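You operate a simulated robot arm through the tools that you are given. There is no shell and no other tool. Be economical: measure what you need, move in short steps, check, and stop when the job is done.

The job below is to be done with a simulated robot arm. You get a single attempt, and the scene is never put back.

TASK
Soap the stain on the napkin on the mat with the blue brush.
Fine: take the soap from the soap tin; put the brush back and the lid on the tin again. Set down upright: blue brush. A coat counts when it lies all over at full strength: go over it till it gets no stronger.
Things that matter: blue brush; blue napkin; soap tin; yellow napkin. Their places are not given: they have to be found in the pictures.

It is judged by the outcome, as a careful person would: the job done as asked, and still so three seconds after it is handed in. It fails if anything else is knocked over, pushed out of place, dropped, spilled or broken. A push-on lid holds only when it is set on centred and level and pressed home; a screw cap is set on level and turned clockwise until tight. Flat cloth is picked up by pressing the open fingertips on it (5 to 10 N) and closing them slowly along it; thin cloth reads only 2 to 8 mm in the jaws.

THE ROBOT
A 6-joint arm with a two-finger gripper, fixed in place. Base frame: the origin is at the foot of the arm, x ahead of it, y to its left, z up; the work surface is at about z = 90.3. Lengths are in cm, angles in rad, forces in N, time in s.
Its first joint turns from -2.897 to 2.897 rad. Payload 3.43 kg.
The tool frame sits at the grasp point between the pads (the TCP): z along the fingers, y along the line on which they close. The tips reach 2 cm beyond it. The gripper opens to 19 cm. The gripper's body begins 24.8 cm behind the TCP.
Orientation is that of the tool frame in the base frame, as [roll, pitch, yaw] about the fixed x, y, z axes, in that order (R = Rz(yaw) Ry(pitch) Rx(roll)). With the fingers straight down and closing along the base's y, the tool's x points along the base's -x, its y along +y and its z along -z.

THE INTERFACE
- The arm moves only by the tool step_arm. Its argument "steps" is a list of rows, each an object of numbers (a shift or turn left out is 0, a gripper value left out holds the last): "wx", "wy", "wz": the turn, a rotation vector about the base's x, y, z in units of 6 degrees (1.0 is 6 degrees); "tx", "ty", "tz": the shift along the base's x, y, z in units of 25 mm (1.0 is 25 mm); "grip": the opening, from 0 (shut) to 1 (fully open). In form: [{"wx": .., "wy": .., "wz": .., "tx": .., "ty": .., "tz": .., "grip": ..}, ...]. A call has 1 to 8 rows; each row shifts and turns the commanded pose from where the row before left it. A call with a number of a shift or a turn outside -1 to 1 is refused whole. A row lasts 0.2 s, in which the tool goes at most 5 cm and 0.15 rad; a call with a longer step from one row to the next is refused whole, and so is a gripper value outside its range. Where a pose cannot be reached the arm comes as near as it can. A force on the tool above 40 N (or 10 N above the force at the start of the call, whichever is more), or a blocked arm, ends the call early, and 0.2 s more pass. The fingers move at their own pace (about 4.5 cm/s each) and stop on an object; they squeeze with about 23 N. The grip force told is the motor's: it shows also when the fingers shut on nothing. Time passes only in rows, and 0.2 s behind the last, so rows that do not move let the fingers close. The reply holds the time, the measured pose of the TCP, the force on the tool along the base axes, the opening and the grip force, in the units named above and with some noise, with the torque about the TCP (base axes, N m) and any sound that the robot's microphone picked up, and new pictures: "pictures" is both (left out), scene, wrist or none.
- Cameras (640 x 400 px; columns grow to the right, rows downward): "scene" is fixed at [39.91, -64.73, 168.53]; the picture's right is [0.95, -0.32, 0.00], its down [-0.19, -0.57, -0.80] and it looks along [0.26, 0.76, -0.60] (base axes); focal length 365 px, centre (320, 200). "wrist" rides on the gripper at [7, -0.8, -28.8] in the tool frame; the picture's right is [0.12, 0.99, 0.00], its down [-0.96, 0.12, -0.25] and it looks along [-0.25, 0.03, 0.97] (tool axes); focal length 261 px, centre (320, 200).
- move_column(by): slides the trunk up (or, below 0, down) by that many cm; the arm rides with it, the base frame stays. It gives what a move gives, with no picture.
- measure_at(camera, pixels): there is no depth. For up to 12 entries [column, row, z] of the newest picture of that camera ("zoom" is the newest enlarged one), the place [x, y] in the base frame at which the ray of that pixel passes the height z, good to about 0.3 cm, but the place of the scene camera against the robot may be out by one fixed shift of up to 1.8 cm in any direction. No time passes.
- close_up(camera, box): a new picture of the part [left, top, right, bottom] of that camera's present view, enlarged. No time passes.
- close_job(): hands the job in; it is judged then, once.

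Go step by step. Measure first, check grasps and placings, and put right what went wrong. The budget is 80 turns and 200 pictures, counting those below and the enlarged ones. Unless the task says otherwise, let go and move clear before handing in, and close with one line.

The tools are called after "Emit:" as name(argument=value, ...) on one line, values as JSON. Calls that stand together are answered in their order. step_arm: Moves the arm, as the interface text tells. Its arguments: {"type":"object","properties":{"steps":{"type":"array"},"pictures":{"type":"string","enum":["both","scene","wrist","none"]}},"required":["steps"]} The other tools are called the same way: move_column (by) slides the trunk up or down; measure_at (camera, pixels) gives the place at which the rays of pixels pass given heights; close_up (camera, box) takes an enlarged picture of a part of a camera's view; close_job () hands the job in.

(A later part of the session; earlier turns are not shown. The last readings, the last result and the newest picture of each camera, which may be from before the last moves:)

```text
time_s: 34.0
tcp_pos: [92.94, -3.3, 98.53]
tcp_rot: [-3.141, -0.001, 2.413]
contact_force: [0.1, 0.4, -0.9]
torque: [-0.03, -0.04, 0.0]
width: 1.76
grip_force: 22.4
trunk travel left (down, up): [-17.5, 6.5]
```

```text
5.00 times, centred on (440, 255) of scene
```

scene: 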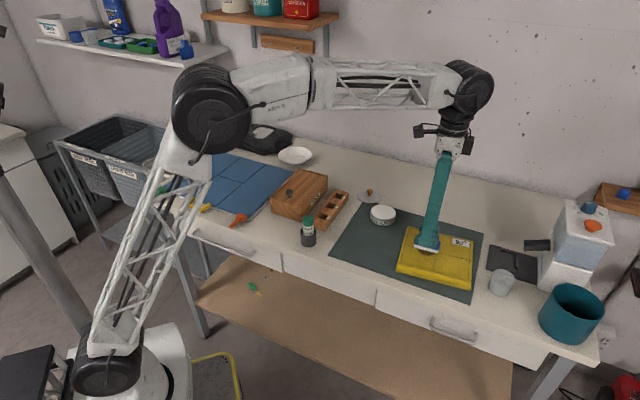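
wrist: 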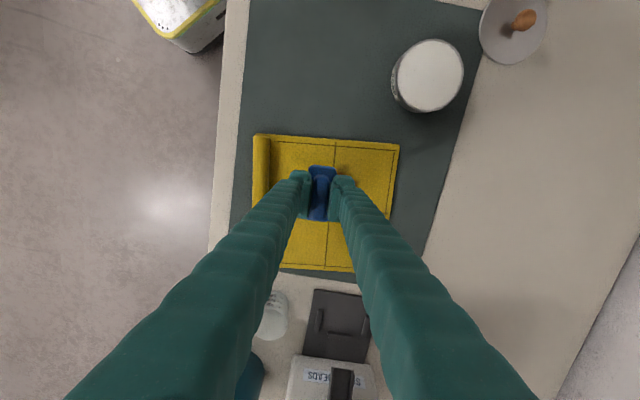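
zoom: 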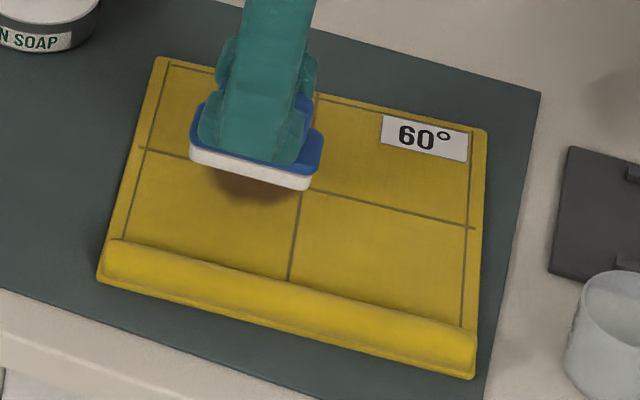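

Position looks right. I'll lower in fine steps until it touches.

Emit:
step_arm(steps=[{"tz": -0.3}, {"tz": -0.12}, {"tz": -0.1}, {"tz": -0.08}, {"tz": -0.06}, {}], pictures="none")

Emit:
close_up(camera="scene", box=[390, 215, 490, 295])

```text
time_s: 35.4
tcp_pos: [92.85, -3.29, 97.0]
tcp_rot: [3.141, 0.0, 2.414]
contact_force: [-0.2, -0.8, -0.4]
torque: [0.02, -0.04, 0.03]
width: 1.76
grip_force: 22.9
trunk travel left (down, up): [-17.5, 6.5]
```

```text
5.00 times, centred on (440, 255) of scene
```

zoom: 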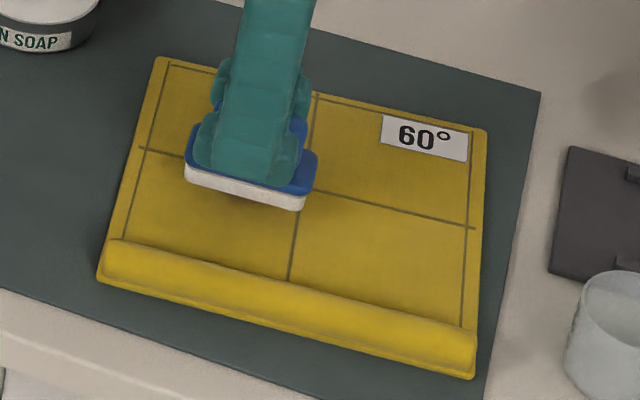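

Emit:
step_arm(steps=[{"tz": -0.08}, {"tz": -0.08}, {"tz": -0.06}, {"tz": -0.05}, {}], pictures="none")

```text
time_s: 36.6
tcp_pos: [92.81, -3.43, 96.29]
tcp_rot: [3.141, 0.001, 2.412]
contact_force: [0.1, 0.2, -0.4]
torque: [0.0, 0.0, 0.03]
width: 1.77
grip_force: 23.2
trunk travel left (down, up): [-17.5, 6.5]
```

Emit:
step_arm(steps=[{"tz": -0.05}, {"tz": -0.05}, {"tz": -0.04}, {}], pictures="none")

```text
time_s: 37.6
tcp_pos: [92.82, -3.39, 95.87]
tcp_rot: [-3.14, 0.0, 2.412]
contact_force: [0.7, -0.6, -0.4]
torque: [-0.01, 0.01, -0.01]
width: 1.78
grip_force: 23.1
trunk travel left (down, up): [-17.5, 6.5]
```

Emit:
step_arm(steps=[{"tz": -0.04}, {"tz": -0.04}, {"tz": -0.04}, {}], pictures="none")

Emit:
close_up(camera="scene", box=[390, 215, 490, 295])

```text
time_s: 38.6
tcp_pos: [92.68, -3.41, 95.77]
tcp_rot: [3.141, 0.0, 2.412]
contact_force: [1.5, -1.2, 8.6]
torque: [-0.07, -0.08, 0.02]
width: 1.78
grip_force: 22.8
trunk travel left (down, up): [-17.5, 6.5]
```

```text
5.00 times, centred on (440, 255) of scene
```

zoom: 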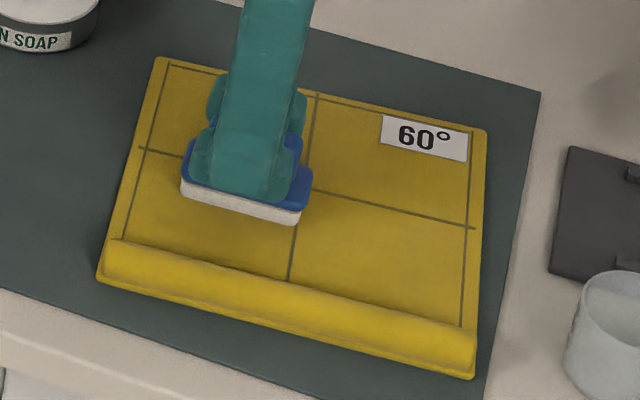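

I have 8.6 N of contact at z 95.77. I'll ease off slightly and make one stroke across the stain and back, then check the coat and whether the napkin stayed put.

Emit:
step_arm(steps=[{"tz": 0.03}, {"tx": 0.25, "ty": 0.28}, {"tx": 0.25, "ty": 0.28}, {"tx": 0.25, "ty": 0.28}, {"tx": 0.25, "ty": 0.28}, {"tx": 0.25, "ty": 0.28}, {}], pictures="none")

Emit:
close_up(camera="scene", box=[390, 215, 490, 295])

```text
time_s: 40.2
tcp_pos: [95.92, 0.2, 95.77]
tcp_rot: [-3.141, -0.001, 2.412]
contact_force: [0.7, -1.1, 3.2]
torque: [-0.01, -0.05, -0.05]
width: 1.76
grip_force: 23.2
trunk travel left (down, up): [-17.5, 6.5]
```

```text
5.00 times, centred on (440, 255) of scene
```

zoom: 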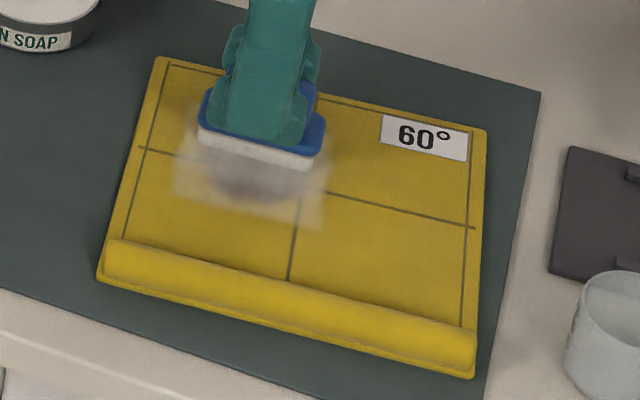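

The soap is going on and the napkin hasn't moved. I'll make more back-and-forth strokes.

Emit:
step_arm(steps=[{"tx": -0.32, "ty": -0.35}, {"tx": -0.32, "ty": -0.35}, {"tx": -0.32, "ty": -0.35}, {"tx": -0.32, "ty": -0.35}, {"tx": 0.32, "ty": 0.35}, {"tx": 0.32, "ty": 0.35}, {"tx": 0.32, "ty": 0.35}, {"tx": 0.32, "ty": 0.35}], pictures="none")

Emit:
step_arm(steps=[{"tx": -0.32, "ty": -0.35}, {"tx": -0.32, "ty": -0.35}, {"tx": -0.32, "ty": -0.35}, {"tx": -0.32, "ty": -0.35}, {"tx": 0.32, "ty": 0.35}, {"tx": 0.32, "ty": 0.35}, {"tx": 0.32, "ty": 0.35}, {"tx": 0.32, "ty": 0.35}], pictures="none")

Emit:
close_up(camera="scene", box=[390, 215, 490, 295])

```text
time_s: 42.0
tcp_pos: [95.75, 0.19, 95.79]
tcp_rot: [3.141, 0.0, 2.411]
contact_force: [-1.2, -2.4, 9.2]
torque: [-0.02, 0.0, -0.02]
width: 1.76
grip_force: 22.7
trunk travel left (down, up): [-17.5, 6.5]
```

```text
time_s: 43.8
tcp_pos: [95.88, 0.03, 95.74]
tcp_rot: [-3.141, -0.001, 2.412]
contact_force: [-0.5, -0.4, 5.3]
torque: [0.04, 0.0, 0.04]
width: 1.78
grip_force: 22.8
trunk travel left (down, up): [-17.5, 6.5]
```

```text
5.00 times, centred on (440, 255) of scene
```

zoom: 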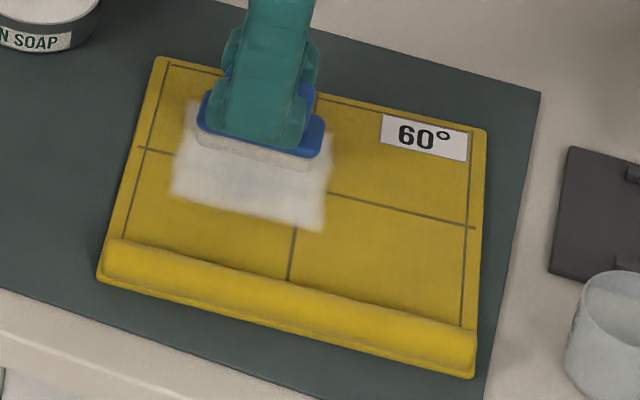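

The coat is building strongly. I'll do two more rounds with slight sideways offsets, then lift and look.

Emit:
step_arm(steps=[{"tx": -0.14, "ty": 0.13}, {"tx": -0.42, "ty": -0.47}, {"tx": -0.42, "ty": -0.47}, {"tx": -0.42, "ty": -0.47}, {"tx": 0.28, "ty": -0.26}, {"tx": 0.42, "ty": 0.47}, {"tx": 0.42, "ty": 0.47}, {"tx": 0.42, "ty": 0.47}], pictures="none")

Emit:
step_arm(steps=[{"tx": -0.14, "ty": 0.13}, {"tz": 0.3}, {"tz": 0.8}, {"tz": 1, "ty": 0.6}, {"ty": 1, "tx": -0.8}, {"ty": 1, "tx": -1}, {"ty": 1, "tx": -1}, {}])

Emit:
close_up(camera="scene", box=[390, 215, 490, 295])

```text
time_s: 45.6
tcp_pos: [96.27, -0.18, 95.8]
tcp_rot: [-3.142, -0.001, 2.41]
contact_force: [-0.1, -0.3, -0.5]
torque: [0.03, -0.02, 0.01]
width: 1.77
grip_force: 22.6
trunk travel left (down, up): [-17.5, 6.5]
```

```text
time_s: 47.4
tcp_pos: [88.95, 9.18, 101.04]
tcp_rot: [-3.141, 0.0, 2.413]
contact_force: [0.0, 0.1, -0.6]
torque: [-0.02, -0.04, 0.0]
width: 1.76
grip_force: 23.1
trunk travel left (down, up): [-17.5, 6.5]
```

scene: 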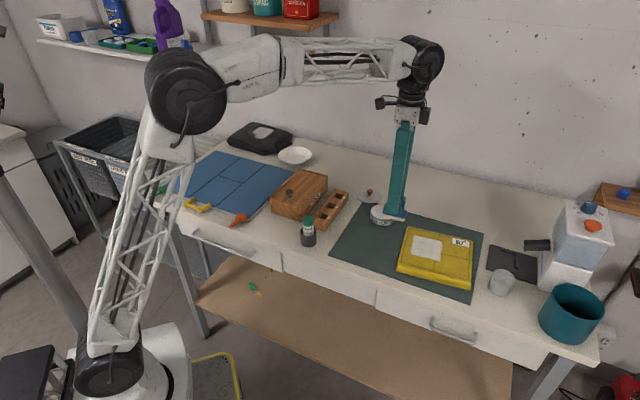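
wrist: 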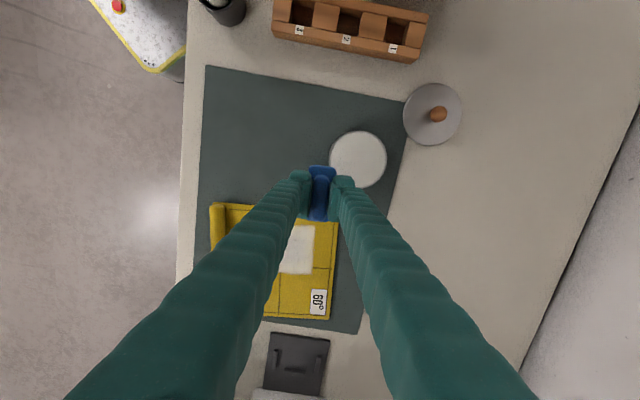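

```text
5.00 times, centred on (440, 255) of scene
```

zoom: 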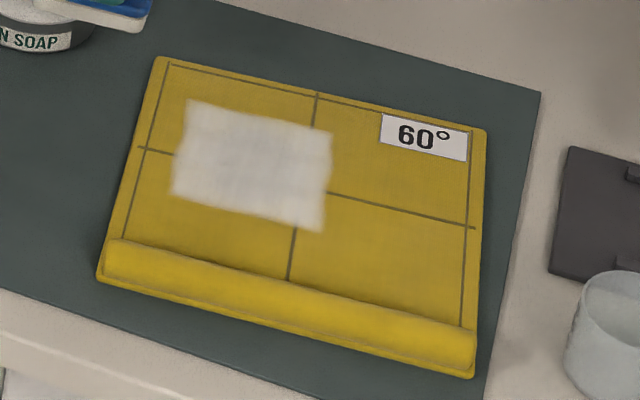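

The stain is covered, but a slightly greyer patch remains at the centre (250,170). I'll reload the brush and go over it again till no stronger.

Emit:
step_arm(steps=[{"tx": -0.1, "ty": 0.85}, {"tx": -0.08, "ty": 0.85}, {"ty": 0.83}, {"tz": -0.6}, {"tz": -0.4}, {"tz": -0.15}, {}], pictures="none")

```text
time_s: 49.0
tcp_pos: [88.41, 15.57, 98.26]
tcp_rot: [-3.141, -0.001, 2.412]
contact_force: [0.2, -0.7, 0.3]
torque: [-0.02, 0.04, -0.01]
width: 1.77
grip_force: 22.9
trunk travel left (down, up): [-17.5, 6.5]
```

Emit:
step_arm(steps=[{"tz": -0.1}, {"tz": -0.1}, {"tx": 0.1, "ty": -0.1}, {"tx": -0.2, "ty": 0.2}, {"tx": 0.1, "ty": -0.1}, {}], pictures="none")

Emit:
step_arm(steps=[{"tz": 0.4}, {"tz": 0.8}, {}], pictures="none")

Emit:
close_up(camera="scene", box=[340, 170, 440, 250])

```text
time_s: 50.4
tcp_pos: [88.26, 15.59, 97.65]
tcp_rot: [3.141, 0.0, 2.414]
contact_force: [-5.4, 2.8, 21.2]
torque: [0.16, 0.23, -0.02]
width: 1.78
grip_force: 22.7
trunk travel left (down, up): [-17.5, 6.5]
```

```text
time_s: 51.2
tcp_pos: [88.56, 15.61, 100.68]
tcp_rot: [3.141, -0.001, 2.413]
contact_force: [-0.2, -0.9, -0.9]
torque: [0.02, 0.01, 0.01]
width: 1.77
grip_force: 23.3
trunk travel left (down, up): [-17.5, 6.5]
```

```text
5.00 times, centred on (390, 210) of scene
```

zoom: 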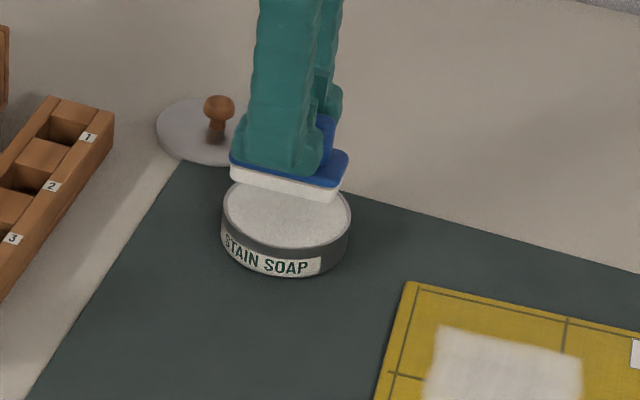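

The bristles are white again and the tin hasn't moved. I'll go back to the front of the stain and lower.

Emit:
step_arm(steps=[{"tx": 0.2, "ty": -0.94}, {"tx": 0.2, "ty": -0.94}, {"tx": 0.2, "ty": -0.94}, {"tx": 0.2, "ty": -0.94}, {"tx": 0.2, "ty": -0.94}, {"tx": 0.2, "ty": -0.94}, {"tx": 0.2, "ty": -0.94}, {"tx": 0.2, "ty": -0.94}], pictures="none")

Emit:
step_arm(steps=[{"tz": -0.7}, {"tz": -0.7}, {"tz": -0.3}, {"tz": -0.12}, {"tz": -0.06}, {}], pictures="none")

```text
time_s: 53.0
tcp_pos: [92.39, -3.31, 100.76]
tcp_rot: [3.141, 0.0, 2.413]
contact_force: [0.1, 0.9, -1.0]
torque: [-0.1, 0.01, 0.02]
width: 1.77
grip_force: 22.7
trunk travel left (down, up): [-17.5, 6.5]
```

```text
time_s: 54.4
tcp_pos: [92.61, -3.42, 95.97]
tcp_rot: [-3.141, 0.0, 2.412]
contact_force: [-1.3, -0.2, -0.2]
torque: [-0.01, 0.0, 0.01]
width: 1.77
grip_force: 22.7
trunk travel left (down, up): [-17.5, 6.5]
```

Emit:
step_arm(steps=[{"tz": -0.06}, {"tz": -0.06}, {"tx": 0.42, "ty": 0.47}, {"tx": 0.42, "ty": 0.47}, {"tx": 0.42, "ty": 0.47}, {"tx": -0.42, "ty": -0.47}, {"tx": -0.42, "ty": -0.47}, {"tx": -0.42, "ty": -0.47}], pictures="none")

Emit:
step_arm(steps=[{"tx": 0.16, "ty": -0.15}, {"tx": 0.42, "ty": 0.47}, {"tx": 0.42, "ty": 0.47}, {"tx": 0.42, "ty": 0.47}, {"tx": -0.26, "ty": 0.24}, {"tx": -0.42, "ty": -0.47}, {"tx": -0.42, "ty": -0.47}, {"tx": -0.42, "ty": -0.47}], pictures="none")

Emit:
step_arm(steps=[{"tx": 0.1, "ty": -0.09}, {"tx": 0.42, "ty": 0.47}, {"tx": 0.42, "ty": 0.47}, {"tx": 0.42, "ty": 0.47}, {"tx": -0.42, "ty": -0.47}, {"tx": -0.42, "ty": -0.47}, {"tx": -0.42, "ty": -0.47}], pictures="none")

Emit:
close_up(camera="scene", box=[390, 215, 490, 295])

```text
time_s: 56.2
tcp_pos: [92.51, -3.28, 95.71]
tcp_rot: [3.14, 0.0, 2.412]
contact_force: [0.3, 0.1, -1.3]
torque: [-0.07, 0.07, 0.0]
width: 1.76
grip_force: 22.9
trunk travel left (down, up): [-17.5, 6.5]
```

```text
time_s: 58.0
tcp_pos: [92.13, -3.11, 95.73]
tcp_rot: [-3.141, 0.001, 2.412]
contact_force: [0.0, -1.1, 2.6]
torque: [-0.12, -0.04, -0.04]
width: 1.75
grip_force: 23.1
trunk travel left (down, up): [-17.5, 6.5]
```

```text
time_s: 59.6
tcp_pos: [92.54, -3.31, 95.64]
tcp_rot: [-3.141, 0.002, 2.412]
contact_force: [-0.9, -2.3, 2.3]
torque: [-0.18, 0.07, -0.07]
width: 1.78
grip_force: 22.8
trunk travel left (down, up): [-17.5, 6.5]
```

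```text
5.00 times, centred on (440, 255) of scene
```

zoom: 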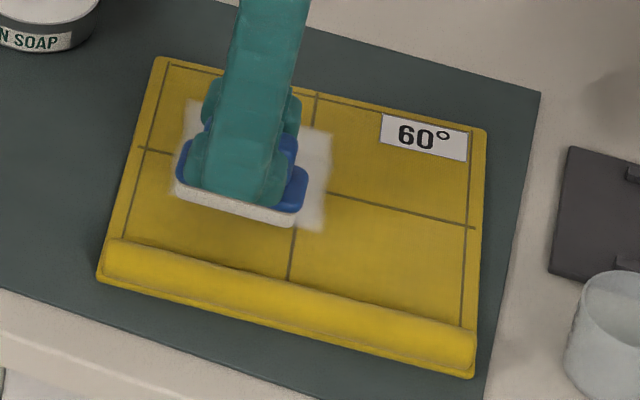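

Contact is light (2 N). I'll press a touch more and do two more rounds, shifted slightly right, then lift and look.

Emit:
step_arm(steps=[{"tz": -0.04, "tx": 0.15, "ty": -0.13}, {"tx": 0.42, "ty": 0.47}, {"tx": 0.42, "ty": 0.47}, {"tx": 0.42, "ty": 0.47}, {"tx": -0.42, "ty": -0.47}, {"tx": -0.42, "ty": -0.47}, {"tx": -0.42, "ty": -0.47}], pictures="none")

Emit:
step_arm(steps=[{"tx": -0.15, "ty": 0.13}, {"tx": 0.42, "ty": 0.47}, {"tx": 0.42, "ty": 0.47}, {"tx": 0.42, "ty": 0.47}, {"tx": -0.42, "ty": -0.47}, {"tx": -0.42, "ty": -0.47}, {"tx": -0.42, "ty": -0.47}], pictures="none")

Emit:
step_arm(steps=[{"tz": 0.4}, {"tz": 0.8}, {"tz": 1, "tx": -0.5}, {"tx": -1, "ty": 0.3}, {"tx": -1, "ty": 0.3}, {"tx": -1, "ty": 0.2}, {"tx": -1, "ty": 0.2}, {}])

Emit:
close_up(camera="scene", box=[400, 225, 465, 275])

```text
time_s: 61.2
tcp_pos: [92.91, -3.65, 95.47]
tcp_rot: [-3.141, 0.001, 2.413]
contact_force: [-0.5, 2.8, 14.0]
torque: [-0.05, -0.05, 0.02]
width: 1.77
grip_force: 22.9
trunk travel left (down, up): [-17.5, 6.5]
```

```text
time_s: 62.8
tcp_pos: [92.5, -3.44, 95.49]
tcp_rot: [-3.141, 0.0, 2.41]
contact_force: [0.1, -2.7, 8.7]
torque: [-0.16, 0.09, -0.01]
width: 1.73
grip_force: 22.8
trunk travel left (down, up): [-17.5, 6.5]
```

```text
time_s: 64.6
tcp_pos: [81.07, -0.63, 100.94]
tcp_rot: [-3.14, -0.001, 2.411]
contact_force: [-0.1, 0.4, -0.2]
torque: [0.03, -0.02, -0.02]
width: 1.75
grip_force: 22.9
trunk travel left (down, up): [-17.5, 6.5]
```

scene: 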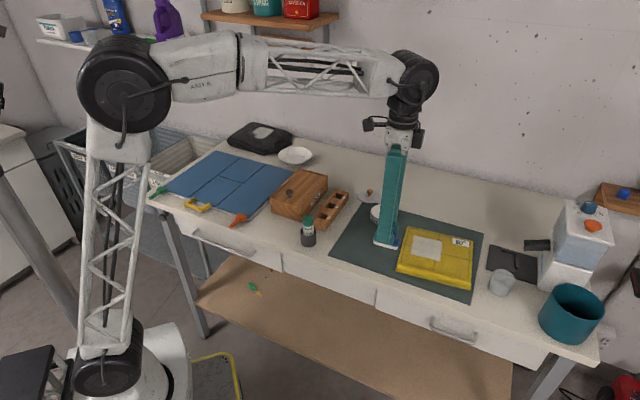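
wrist: 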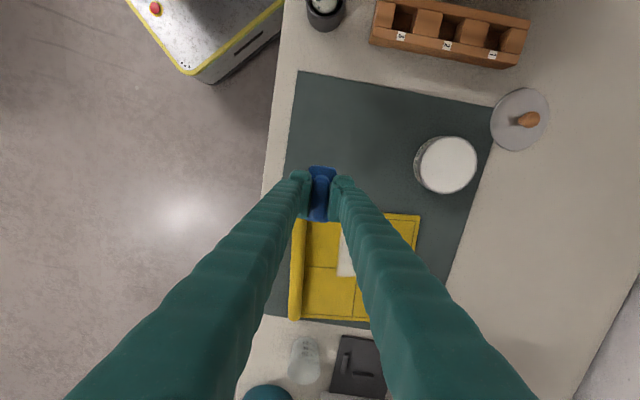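

```text
8.00 times, centred on (432, 250) of scene
```

zoom: 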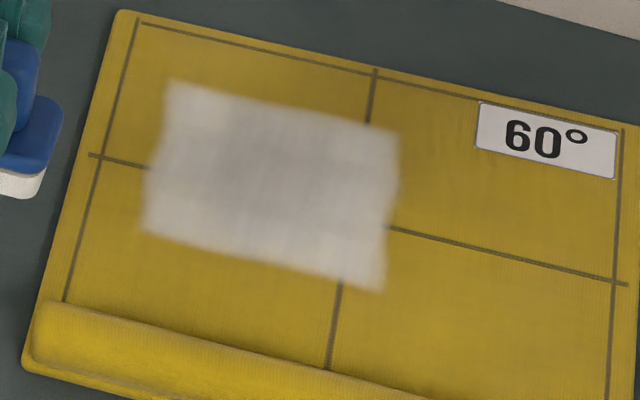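

Coverage has good margins (the stain ran (184,152)–(272,123) in this zoom), with a faint grey shade in the middle. I'll do one more reload and pass, reaching a little further back, and compare strength.

Emit:
step_arm(steps=[{"tx": 0.42, "ty": 0.92}, {"tx": 0.42, "ty": 0.92}, {"tx": 0.42, "ty": 0.92}, {"tx": 0.42, "ty": 0.92}, {"tx": 0.42, "ty": 0.92}, {"tx": 0.42, "ty": 0.92}, {"tx": 0.42, "ty": 0.92}, {}], pictures="none")

Emit:
step_arm(steps=[{"tz": -0.7}, {"tz": -0.3}, {"tz": -0.12}, {"tz": -0.05}, {"tz": -0.05}, {"tz": -0.05}, {}], pictures="none")

```text
time_s: 66.4
tcp_pos: [88.79, 15.29, 100.95]
tcp_rot: [3.141, 0.0, 2.411]
contact_force: [0.5, -0.2, 0.3]
torque: [-0.02, 0.04, 0.01]
width: 1.79
grip_force: 23.1
trunk travel left (down, up): [-17.5, 6.5]
```

```text
time_s: 68.0
tcp_pos: [88.54, 15.33, 97.87]
tcp_rot: [3.14, -0.001, 2.413]
contact_force: [0.0, -0.7, -0.1]
torque: [0.0, 0.0, -0.01]
width: 1.74
grip_force: 22.9
trunk travel left (down, up): [-17.5, 6.5]
```

Emit:
step_arm(steps=[{"tz": -0.05}, {"tz": -0.05}, {"tx": 0.1, "ty": -0.1}, {"tx": -0.2, "ty": 0.2}, {"tx": 0.1, "ty": -0.1}, {}], pictures="none")

Emit:
step_arm(steps=[{"tz": 0.6}, {"tz": 0.6}, {"tx": 0.2, "ty": -0.94}, {"tx": 0.2, "ty": -0.94}, {"tx": 0.2, "ty": -0.94}, {"tx": 0.2, "ty": -0.94}, {"tx": 0.2, "ty": -0.94}, {"tx": 0.2, "ty": -0.94}], pictures="none")

Emit:
step_arm(steps=[{"tx": 0.2, "ty": -0.94}, {"tx": 0.2, "ty": -0.94}, {"tz": -0.7}, {"tz": -0.6}, {"tz": -0.4}, {"tz": -0.08}, {}], pictures="none")

```text
time_s: 69.4
tcp_pos: [88.56, 15.37, 97.75]
tcp_rot: [-3.141, 0.0, 2.414]
contact_force: [-0.3, 0.4, 0.3]
torque: [0.0, 0.04, 0.03]
width: 1.76
grip_force: 23.3
trunk travel left (down, up): [-17.5, 6.5]
```

```text
time_s: 71.2
tcp_pos: [91.68, 1.42, 100.68]
tcp_rot: [-3.141, -0.002, 2.412]
contact_force: [0.1, 0.7, -0.4]
torque: [-0.1, -0.04, 0.0]
width: 1.77
grip_force: 23.3
trunk travel left (down, up): [-17.5, 6.5]
```

```text
time_s: 72.8
tcp_pos: [92.61, -3.53, 96.2]
tcp_rot: [3.141, 0.0, 2.411]
contact_force: [0.6, 0.3, 0.5]
torque: [0.0, 0.01, -0.01]
width: 1.74
grip_force: 23.4
trunk travel left (down, up): [-17.5, 6.5]
```

That dip barely touched, but the bristles were still white. I'll lower onto the napkin and stroke.

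Emit:
step_arm(steps=[{"tz": -0.15}, {"tz": -0.08}, {"tz": -0.08}, {}], pictures="none")

```text
time_s: 73.8
tcp_pos: [92.56, -3.53, 95.45]
tcp_rot: [-3.141, 0.001, 2.412]
contact_force: [0.3, 0.8, 2.6]
torque: [0.03, 0.03, -0.03]
width: 1.77
grip_force: 22.6
trunk travel left (down, up): [-17.5, 6.5]
```

Emit:
step_arm(steps=[{"tz": -0.03, "tx": 0.08, "ty": -0.07}, {"tx": 0.46, "ty": 0.52}, {"tx": 0.46, "ty": 0.52}, {"tx": 0.46, "ty": 0.52}, {"tx": -0.46, "ty": -0.52}, {"tx": -0.46, "ty": -0.52}, {"tx": -0.46, "ty": -0.52}], pictures="none")

Emit:
step_arm(steps=[{"tx": 0.46, "ty": 0.52}, {"tx": 0.46, "ty": 0.52}, {"tx": 0.46, "ty": 0.52}, {"tx": -0.15, "ty": 0.13}, {"tx": -0.46, "ty": -0.52}, {"tx": -0.46, "ty": -0.52}, {"tx": -0.46, "ty": -0.52}], pictures="none")

Emit:
step_arm(steps=[{"tz": 0.4}, {"tz": 0.8}, {"tz": 1, "tx": -0.5}, {"tx": -1, "ty": 0.3}, {"tx": -1, "ty": 0.3}, {"tx": -1, "ty": 0.2}, {"tx": -1, "ty": 0.2}, {}], pictures="none")

Emit:
close_up(camera="scene", box=[400, 225, 465, 275])

Emit:
close_up(camera="scene", box=[330, 180, 480, 290])

```text
time_s: 75.4
tcp_pos: [92.77, -3.78, 95.4]
tcp_rot: [3.142, 0.001, 2.412]
contact_force: [0.6, -1.1, 12.8]
torque: [-0.13, 0.05, -0.04]
width: 1.78
grip_force: 23.0
trunk travel left (down, up): [-17.5, 6.5]
```

```text
time_s: 77.0
tcp_pos: [92.44, -3.45, 95.4]
tcp_rot: [3.141, 0.002, 2.409]
contact_force: [0.5, -0.4, 14.5]
torque: [-0.13, 0.01, -0.05]
width: 1.79
grip_force: 22.8
trunk travel left (down, up): [-17.5, 6.5]
```

```text
time_s: 78.8
tcp_pos: [81.14, -0.77, 100.84]
tcp_rot: [-3.141, 0.0, 2.412]
contact_force: [-0.2, 0.3, 0.0]
torque: [-0.01, 0.01, 0.0]
width: 1.8
grip_force: 23.2
trunk travel left (down, up): [-17.5, 6.5]
```

```text
8.00 times, centred on (432, 250) of scene
```

zoom: 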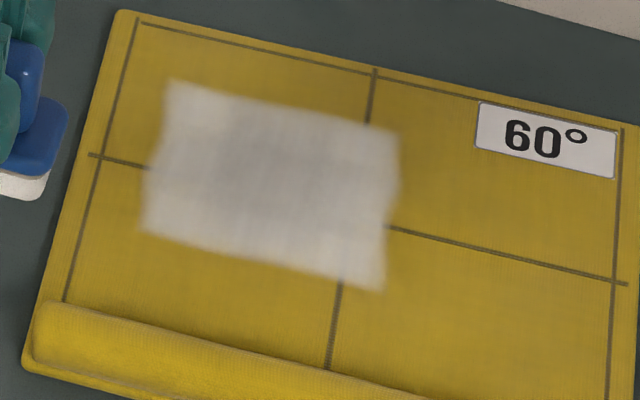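

```text
3.64 times, centred on (405, 235) of scene
```

zoom: 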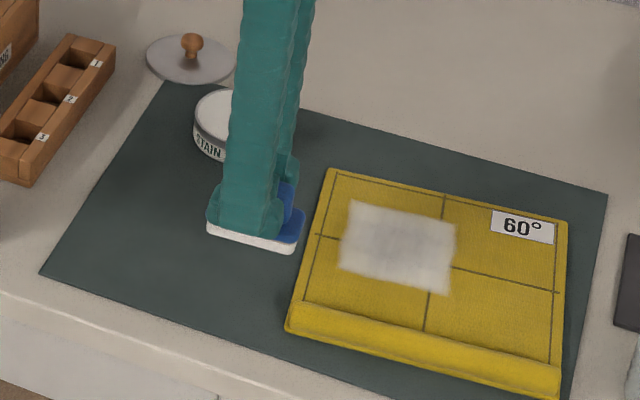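

The coat is unchanged from before and the bristles still hold white soap, so it is at full strength. I'll take the brush back to its place at (76.94,0.09).

Emit:
step_arm(steps=[{"tx": -0.84, "ty": 0.17}, {"tx": -0.84, "ty": 0.17}, {"tz": -0.8}, {"tz": -0.8}, {"tz": -0.4}, {"tz": -0.1}, {}], pictures="none")

Emit:
close_up(camera="scene", box=[330, 215, 410, 275])

```text
time_s: 80.4
tcp_pos: [76.86, -0.03, 95.57]
tcp_rot: [-3.141, 0.0, 2.412]
contact_force: [0.5, 0.1, -1.0]
torque: [-0.01, -0.01, -0.01]
width: 1.75
grip_force: 22.7
trunk travel left (down, up): [-17.5, 6.5]
```

```text
6.67 times, centred on (370, 245) of scene
```

zoom: 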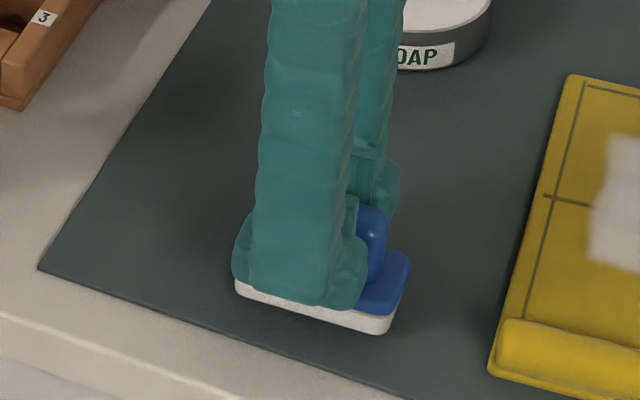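

Emit:
step_arm(steps=[{"tz": -0.06, "ty": 0.03}, {"tz": -0.05}, {"tz": -0.04}, {"tz": -0.04}, {}], pictures="none")

```text
time_s: 81.6
tcp_pos: [76.99, 0.05, 95.1]
tcp_rot: [-3.141, 0.001, 2.412]
contact_force: [0.3, 0.6, -1.3]
torque: [-0.03, -0.02, 0.03]
width: 1.77
grip_force: 23.1
trunk travel left (down, up): [-17.5, 6.5]
```

Emit:
step_arm(steps=[{"tz": -0.03}, {"tz": -0.03}, {"tz": -0.03}, {}], pictures="none")

```text
time_s: 82.6
tcp_pos: [76.93, 0.13, 94.75]
tcp_rot: [3.141, 0.001, 2.412]
contact_force: [0.5, 1.3, 2.2]
torque: [0.06, 0.08, -0.03]
width: 1.75
grip_force: 22.8
trunk travel left (down, up): [-17.5, 6.5]
```

There is contact at 94.75, so I'll release and rise.

Emit:
step_arm(steps=[{"grip": 0.28}, {}, {}, {}, {"tz": 0.4}, {"tz": 0.8}, {"tz": 1}, {"tz": 1}])

Emit:
close_up(camera="scene", box=[330, 180, 480, 290])

```text
time_s: 84.4
tcp_pos: [77.05, 0.03, 102.98]
tcp_rot: [-3.141, 0.0, 2.412]
contact_force: [-0.3, 0.1, 0.2]
torque: [0.02, 0.02, 0.02]
width: 5.34
grip_force: 0.0
trunk travel left (down, up): [-17.5, 6.5]
```

scene: 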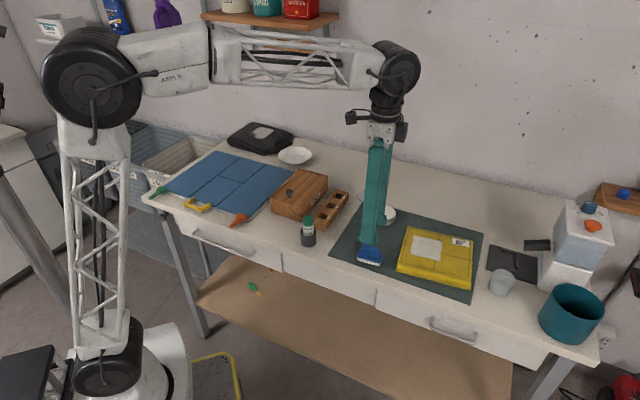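
wrist: 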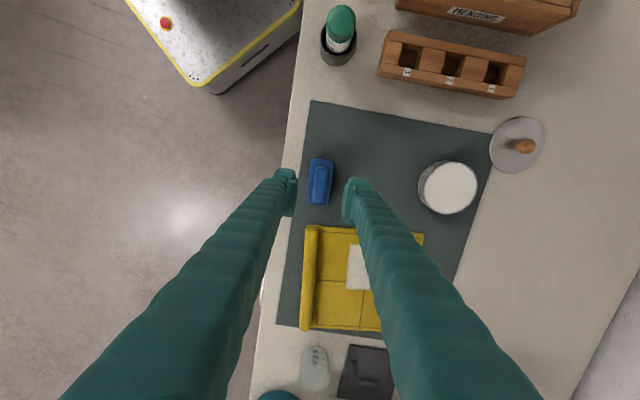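

```text
3.64 times, centred on (405, 235) of scene
```

zoom: 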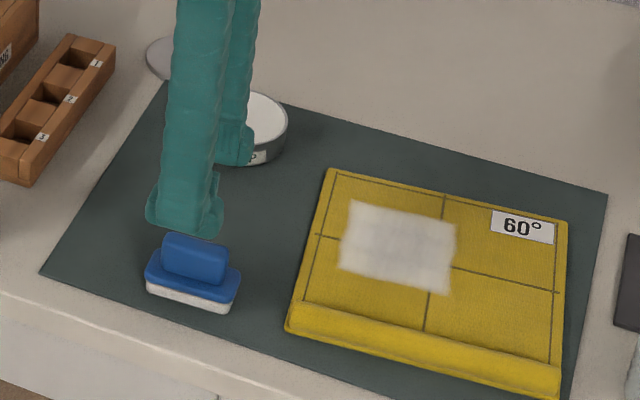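

The brush stands upright in its place. Now I'll fetch the lid, turning the tool back as I go.

Emit:
step_arm(steps=[{"tz": 0.3, "grip": 0.25}, {"ty": 0.97, "tx": 0.45, "wz": 1}, {"ty": 0.97, "tx": 0.45, "wz": 1}, {"ty": 0.97, "tx": 0.45, "wz": 1}, {"ty": 0.97, "tx": 0.45, "wz": 1}, {"ty": 0.97, "tx": 0.45, "wz": 1}, {"ty": 0.97, "tx": 0.45, "wz": 1}, {"ty": 0.97, "tx": 0.45, "wz": 0.97}], pictures="none")

Emit:
step_arm(steps=[{"ty": 0.97, "tx": 0.45}, {"ty": 0.97, "tx": 0.45}, {"ty": 0.97, "tx": 0.45}, {"ty": 0.97, "tx": 0.45}, {"ty": 0.55, "tx": 0.1}, {}])

Emit:
close_up(camera="wrist", box=[270, 150, 370, 230])

```text
time_s: 86.2
tcp_pos: [84.76, 16.86, 103.58]
tcp_rot: [3.141, 0.001, -3.138]
contact_force: [-0.4, -0.1, 1.3]
torque: [0.1, -0.1, 0.0]
width: 4.75
grip_force: 0.0
trunk travel left (down, up): [-17.5, 6.5]
```

```text
time_s: 87.6
tcp_pos: [89.51, 28.15, 103.58]
tcp_rot: [3.141, 0.0, 3.141]
contact_force: [0.1, 0.0, -0.2]
torque: [-0.01, -0.02, 0.03]
width: 4.74
grip_force: 0.1
trunk travel left (down, up): [-17.5, 6.5]
```

scene: 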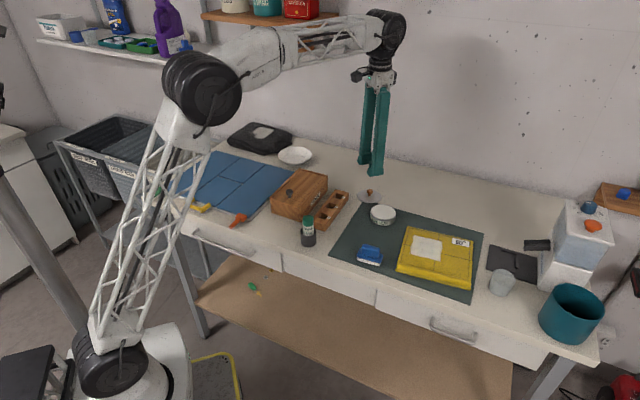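
wrist: 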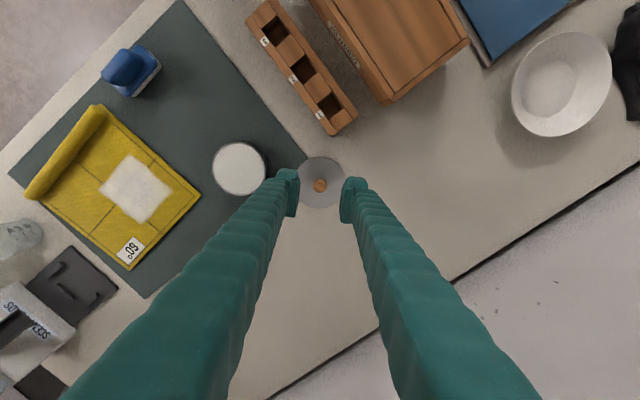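

```text
5.00 times, centred on (320, 190) of wrist
```

zoom: 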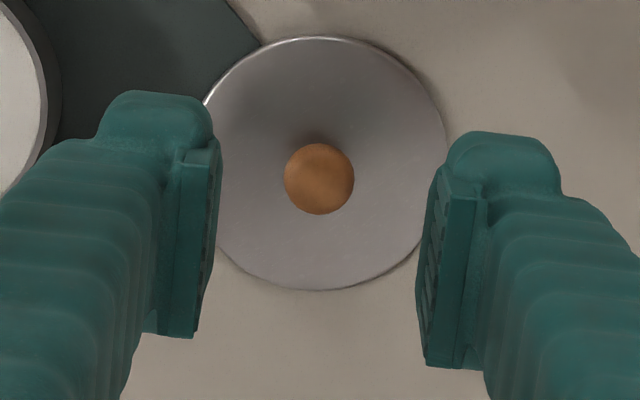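

The knob is centred. I'll measure the tin now and then lower to the height at which I released.

Emit:
measure_at(camera="wrist", pixels=[[240, 168, 93], [320, 186, 94], [213, 168, 93], [266, 168, 93], [240, 142, 93], [240, 193, 93]])

Emit:
close_up(camera="wrist", box=[200, 130, 280, 200])

Emit:
step_arm(steps=[{"tz": -1, "tx": 0.04}, {"tz": -1}, {"tz": -0.9}, {"tz": -0.5}, {"tz": -0.3}, {"tz": -0.24}, {}], pictures="none")

```text
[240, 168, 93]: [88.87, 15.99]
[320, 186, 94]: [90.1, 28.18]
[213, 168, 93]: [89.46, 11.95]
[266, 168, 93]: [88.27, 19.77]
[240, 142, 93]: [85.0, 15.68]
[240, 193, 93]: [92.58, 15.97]
```

```text
5.71 times, centred on (240, 165) of wrist
```

zoom: 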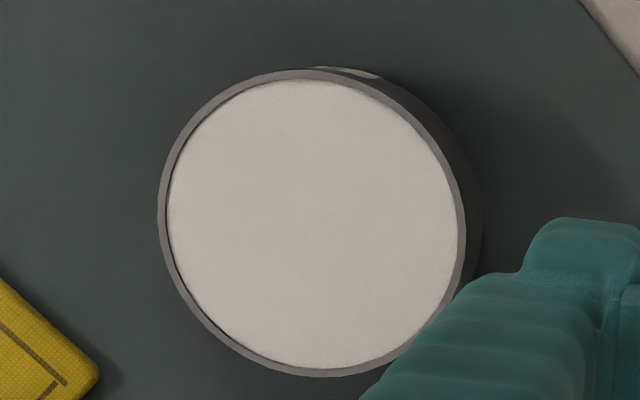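

```text
time_s: 89.2
tcp_pos: [89.63, 27.94, 93.78]
tcp_rot: [3.14, 0.0, -3.141]
contact_force: [-1.3, -0.4, -0.7]
torque: [0.01, -0.01, 0.0]
width: 4.77
grip_force: 0.1
trunk travel left (down, up): [-17.5, 6.5]
```

The tin is still at about (88.6,15.6). I'll close on the knob and lift.

Emit:
step_arm(steps=[{"grip": 0.0}, {}, {}, {}, {"tz": 0.3}, {"tz": 0.6}, {"tz": 0.8}, {"tz": 0.8}])

Emit:
close_up(camera="scene", box=[330, 150, 430, 230])

Emit:
close_up(camera="wrist", box=[270, 150, 370, 230])

```text
time_s: 90.1
tcp_pos: [89.62, 28.03, 94.53]
tcp_rot: [3.14, 0.007, -3.142]
contact_force: [-1.8, -0.9, 27.9]
torque: [-0.06, -0.17, -0.02]
width: 0.59
grip_force: 23.5
trunk travel left (down, up): [-17.5, 6.5]
stopped in row 4: the force on the tool passed its limit at 44 N (the readings are from after the stop); the commanded pose is now the measured one
```

scene: 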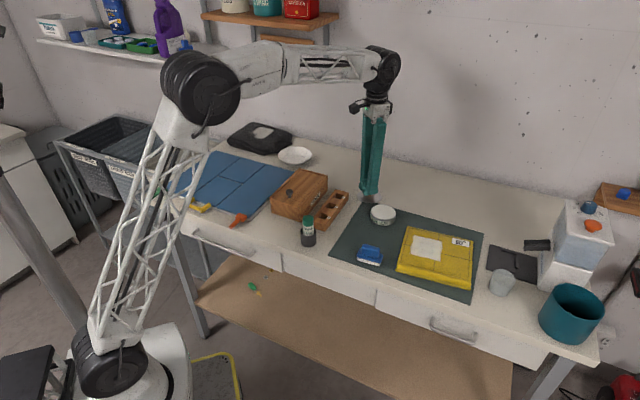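
wrist: 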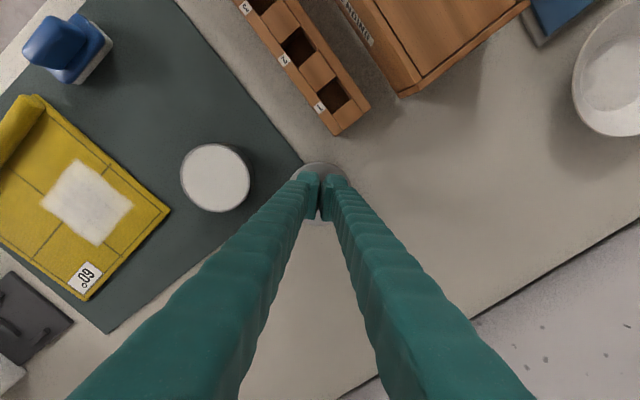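

```text
5.00 times, centred on (380, 190) of scene
```

zoom: 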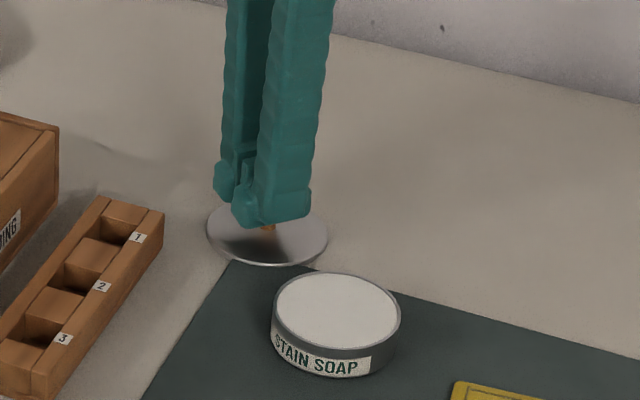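

```text
5.00 times, centred on (320, 190) of wrist
```

zoom: 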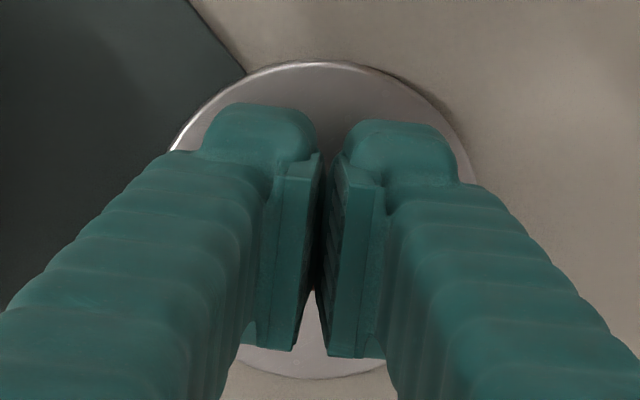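

The fingers slid up over the rounded knob (width 0.59) and are pressing down on it; the lid still lies flat. I'll raise, open, and look.

Emit:
step_arm(steps=[{"tz": 0.1}, {"tz": 0.2}, {"tz": 0.5}, {"tz": 0.8, "grip": 0.25}, {"tz": 0.8}, {}, {}])

Emit:
close_up(camera="scene", box=[345, 170, 405, 220])

Emit:
close_up(camera="wrist", box=[270, 150, 370, 230])

```text
time_s: 91.7
tcp_pos: [89.57, 28.05, 100.35]
tcp_rot: [3.141, 0.005, 3.141]
contact_force: [1.2, -0.5, -0.8]
torque: [0.01, -0.01, 0.01]
width: 4.74
grip_force: 0.1
trunk travel left (down, up): [-17.5, 6.5]
```

scene: 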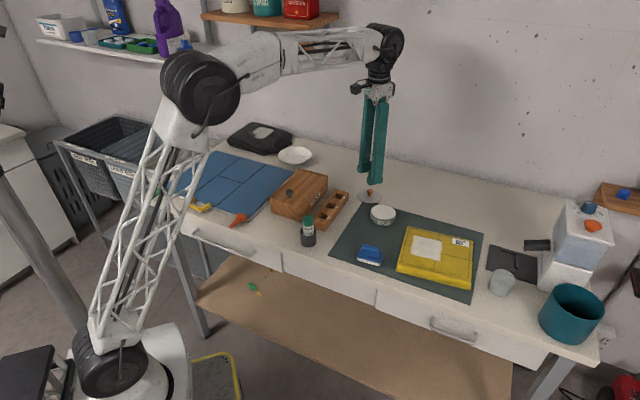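
wrist: 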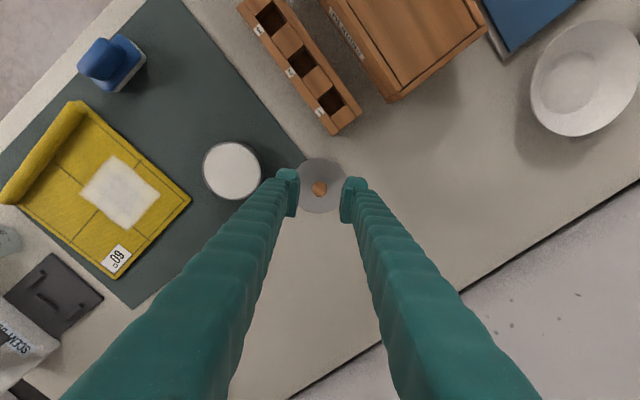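

```text
8.00 times, centred on (375, 195) of scene
```

zoom: 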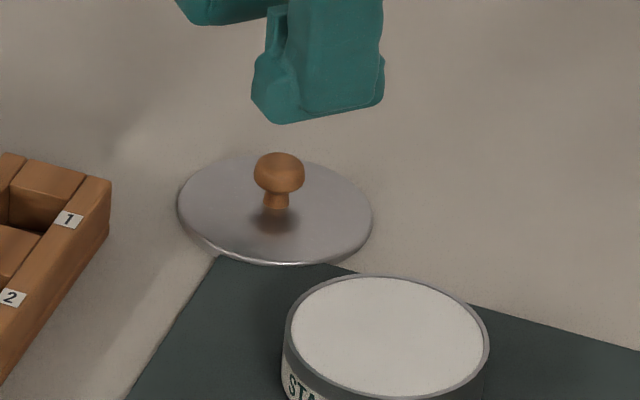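

```text
5.00 times, centred on (320, 190) of wrist
```

zoom: 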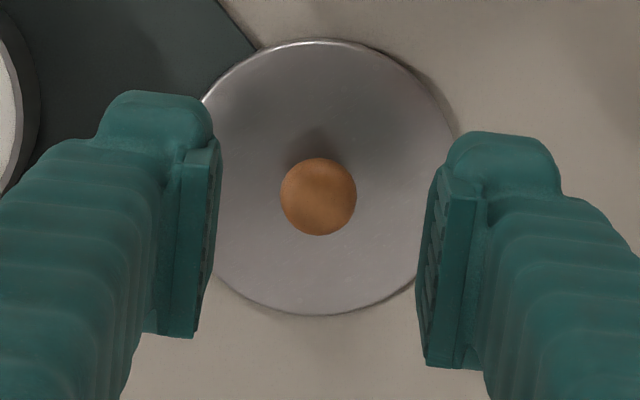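

The lid is flat and unharmed; the mushroom knob must be gripped lower. I'll lower until the tips nearly touch the lid.

Emit:
step_arm(steps=[{"tz": -0.9, "wy": 0.048}, {"tz": -0.9}, {"tz": -0.5}, {"tz": -0.3}, {"tz": -0.1}, {"tz": -0.06}, {}], pictures="none")

Emit:
close_up(camera="scene", box=[345, 170, 405, 220])

```text
time_s: 93.3
tcp_pos: [89.61, 28.23, 93.39]
tcp_rot: [-3.141, 0.001, -3.141]
contact_force: [0.5, 0.2, 0.6]
torque: [0.01, 0.0, 0.0]
width: 4.76
grip_force: 0.1
trunk travel left (down, up): [-17.5, 6.5]
```

```text
8.00 times, centred on (375, 195) of scene
```

zoom: 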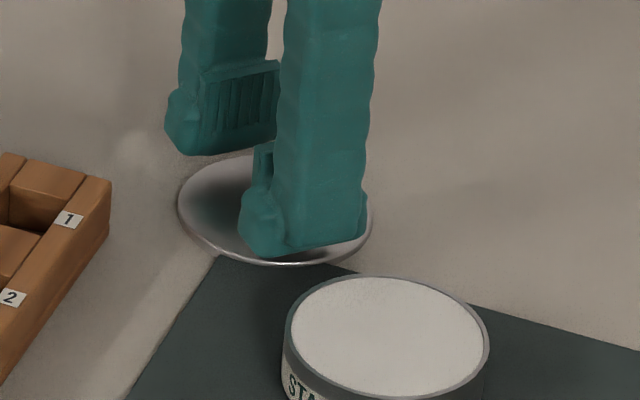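

Emit:
step_arm(steps=[{"tz": -0.06}, {"tz": -0.05}, {}], pictures="none")

```text
time_s: 94.1
tcp_pos: [89.58, 28.12, 93.07]
tcp_rot: [3.14, 0.0, -3.141]
contact_force: [-0.1, 0.0, -0.5]
torque: [0.02, 0.0, -0.03]
width: 4.78
grip_force: 0.1
trunk travel left (down, up): [-17.5, 6.5]
```

There is no contact yet, with tips at 91.07. I'll close here and check the width.

Emit:
step_arm(steps=[{"grip": 0.12}, {"grip": 0.08}, {"grip": 0.0}, {}, {}], pictures="wrist")

Emit:
close_up(camera="scene", box=[345, 170, 405, 220])

```text
time_s: 95.3
tcp_pos: [89.52, 28.02, 93.0]
tcp_rot: [3.14, 0.0, -3.14]
contact_force: [1.7, 1.5, 2.8]
torque: [0.13, -0.08, 0.03]
width: 2.0
grip_force: 22.9
trunk travel left (down, up): [-17.5, 6.5]
```

wrist: 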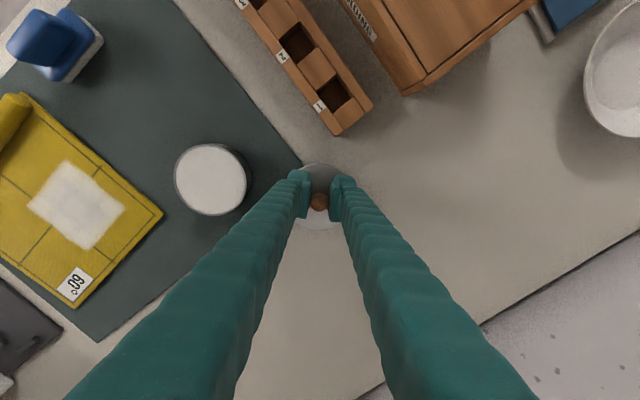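

```text
8.00 times, centred on (375, 195) of scene
```

zoom: 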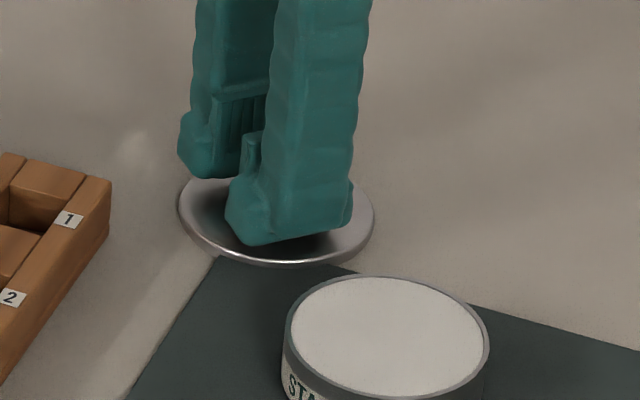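

Width is 2.0 cm, the ball's full diameter, so the grip is firm. I'll lift and check that the lid hangs level.

Emit:
step_arm(steps=[{"tz": 0.2}, {"tz": 0.5}, {"tz": 0.8}, {"tz": 0.8}, {"tz": 0.6}, {}])

Emit:
close_up(camera="scene", box=[345, 160, 405, 210])

Emit:
close_up(camera="wrist", box=[270, 150, 370, 230])

```text
time_s: 96.7
tcp_pos: [89.64, 27.98, 100.28]
tcp_rot: [3.14, 0.001, -3.142]
contact_force: [-0.3, -0.1, -0.5]
torque: [-0.02, -0.01, 0.0]
width: 2.01
grip_force: 23.0
trunk travel left (down, up): [-17.5, 6.5]
```

scene: 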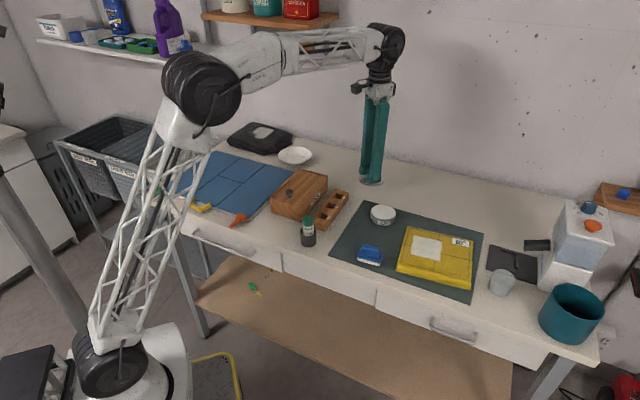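
wrist: 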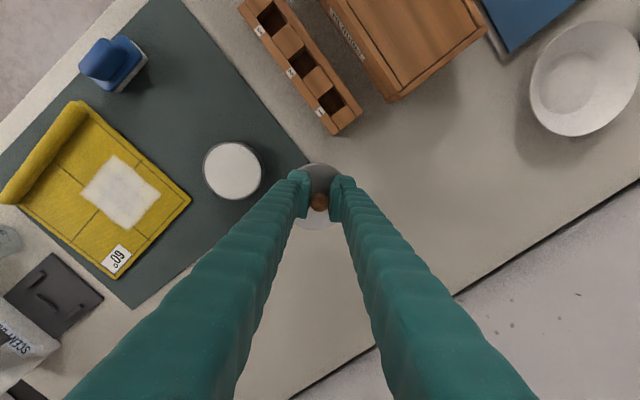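

```text
8.00 times, centred on (375, 185) of scene
```

zoom: 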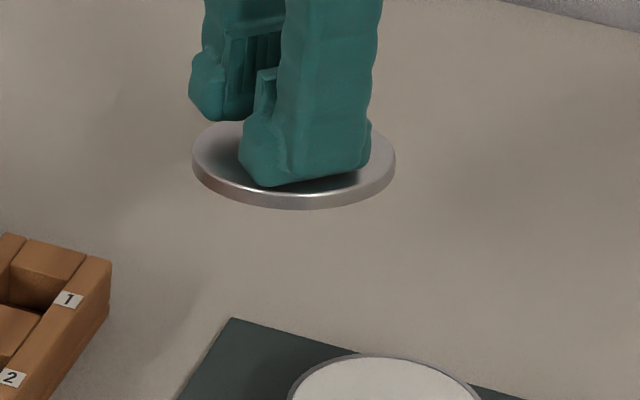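

```text
5.00 times, centred on (320, 190) of wrist
```

zoom: 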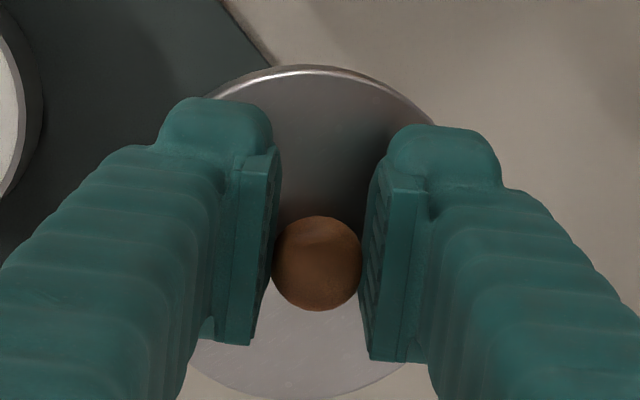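

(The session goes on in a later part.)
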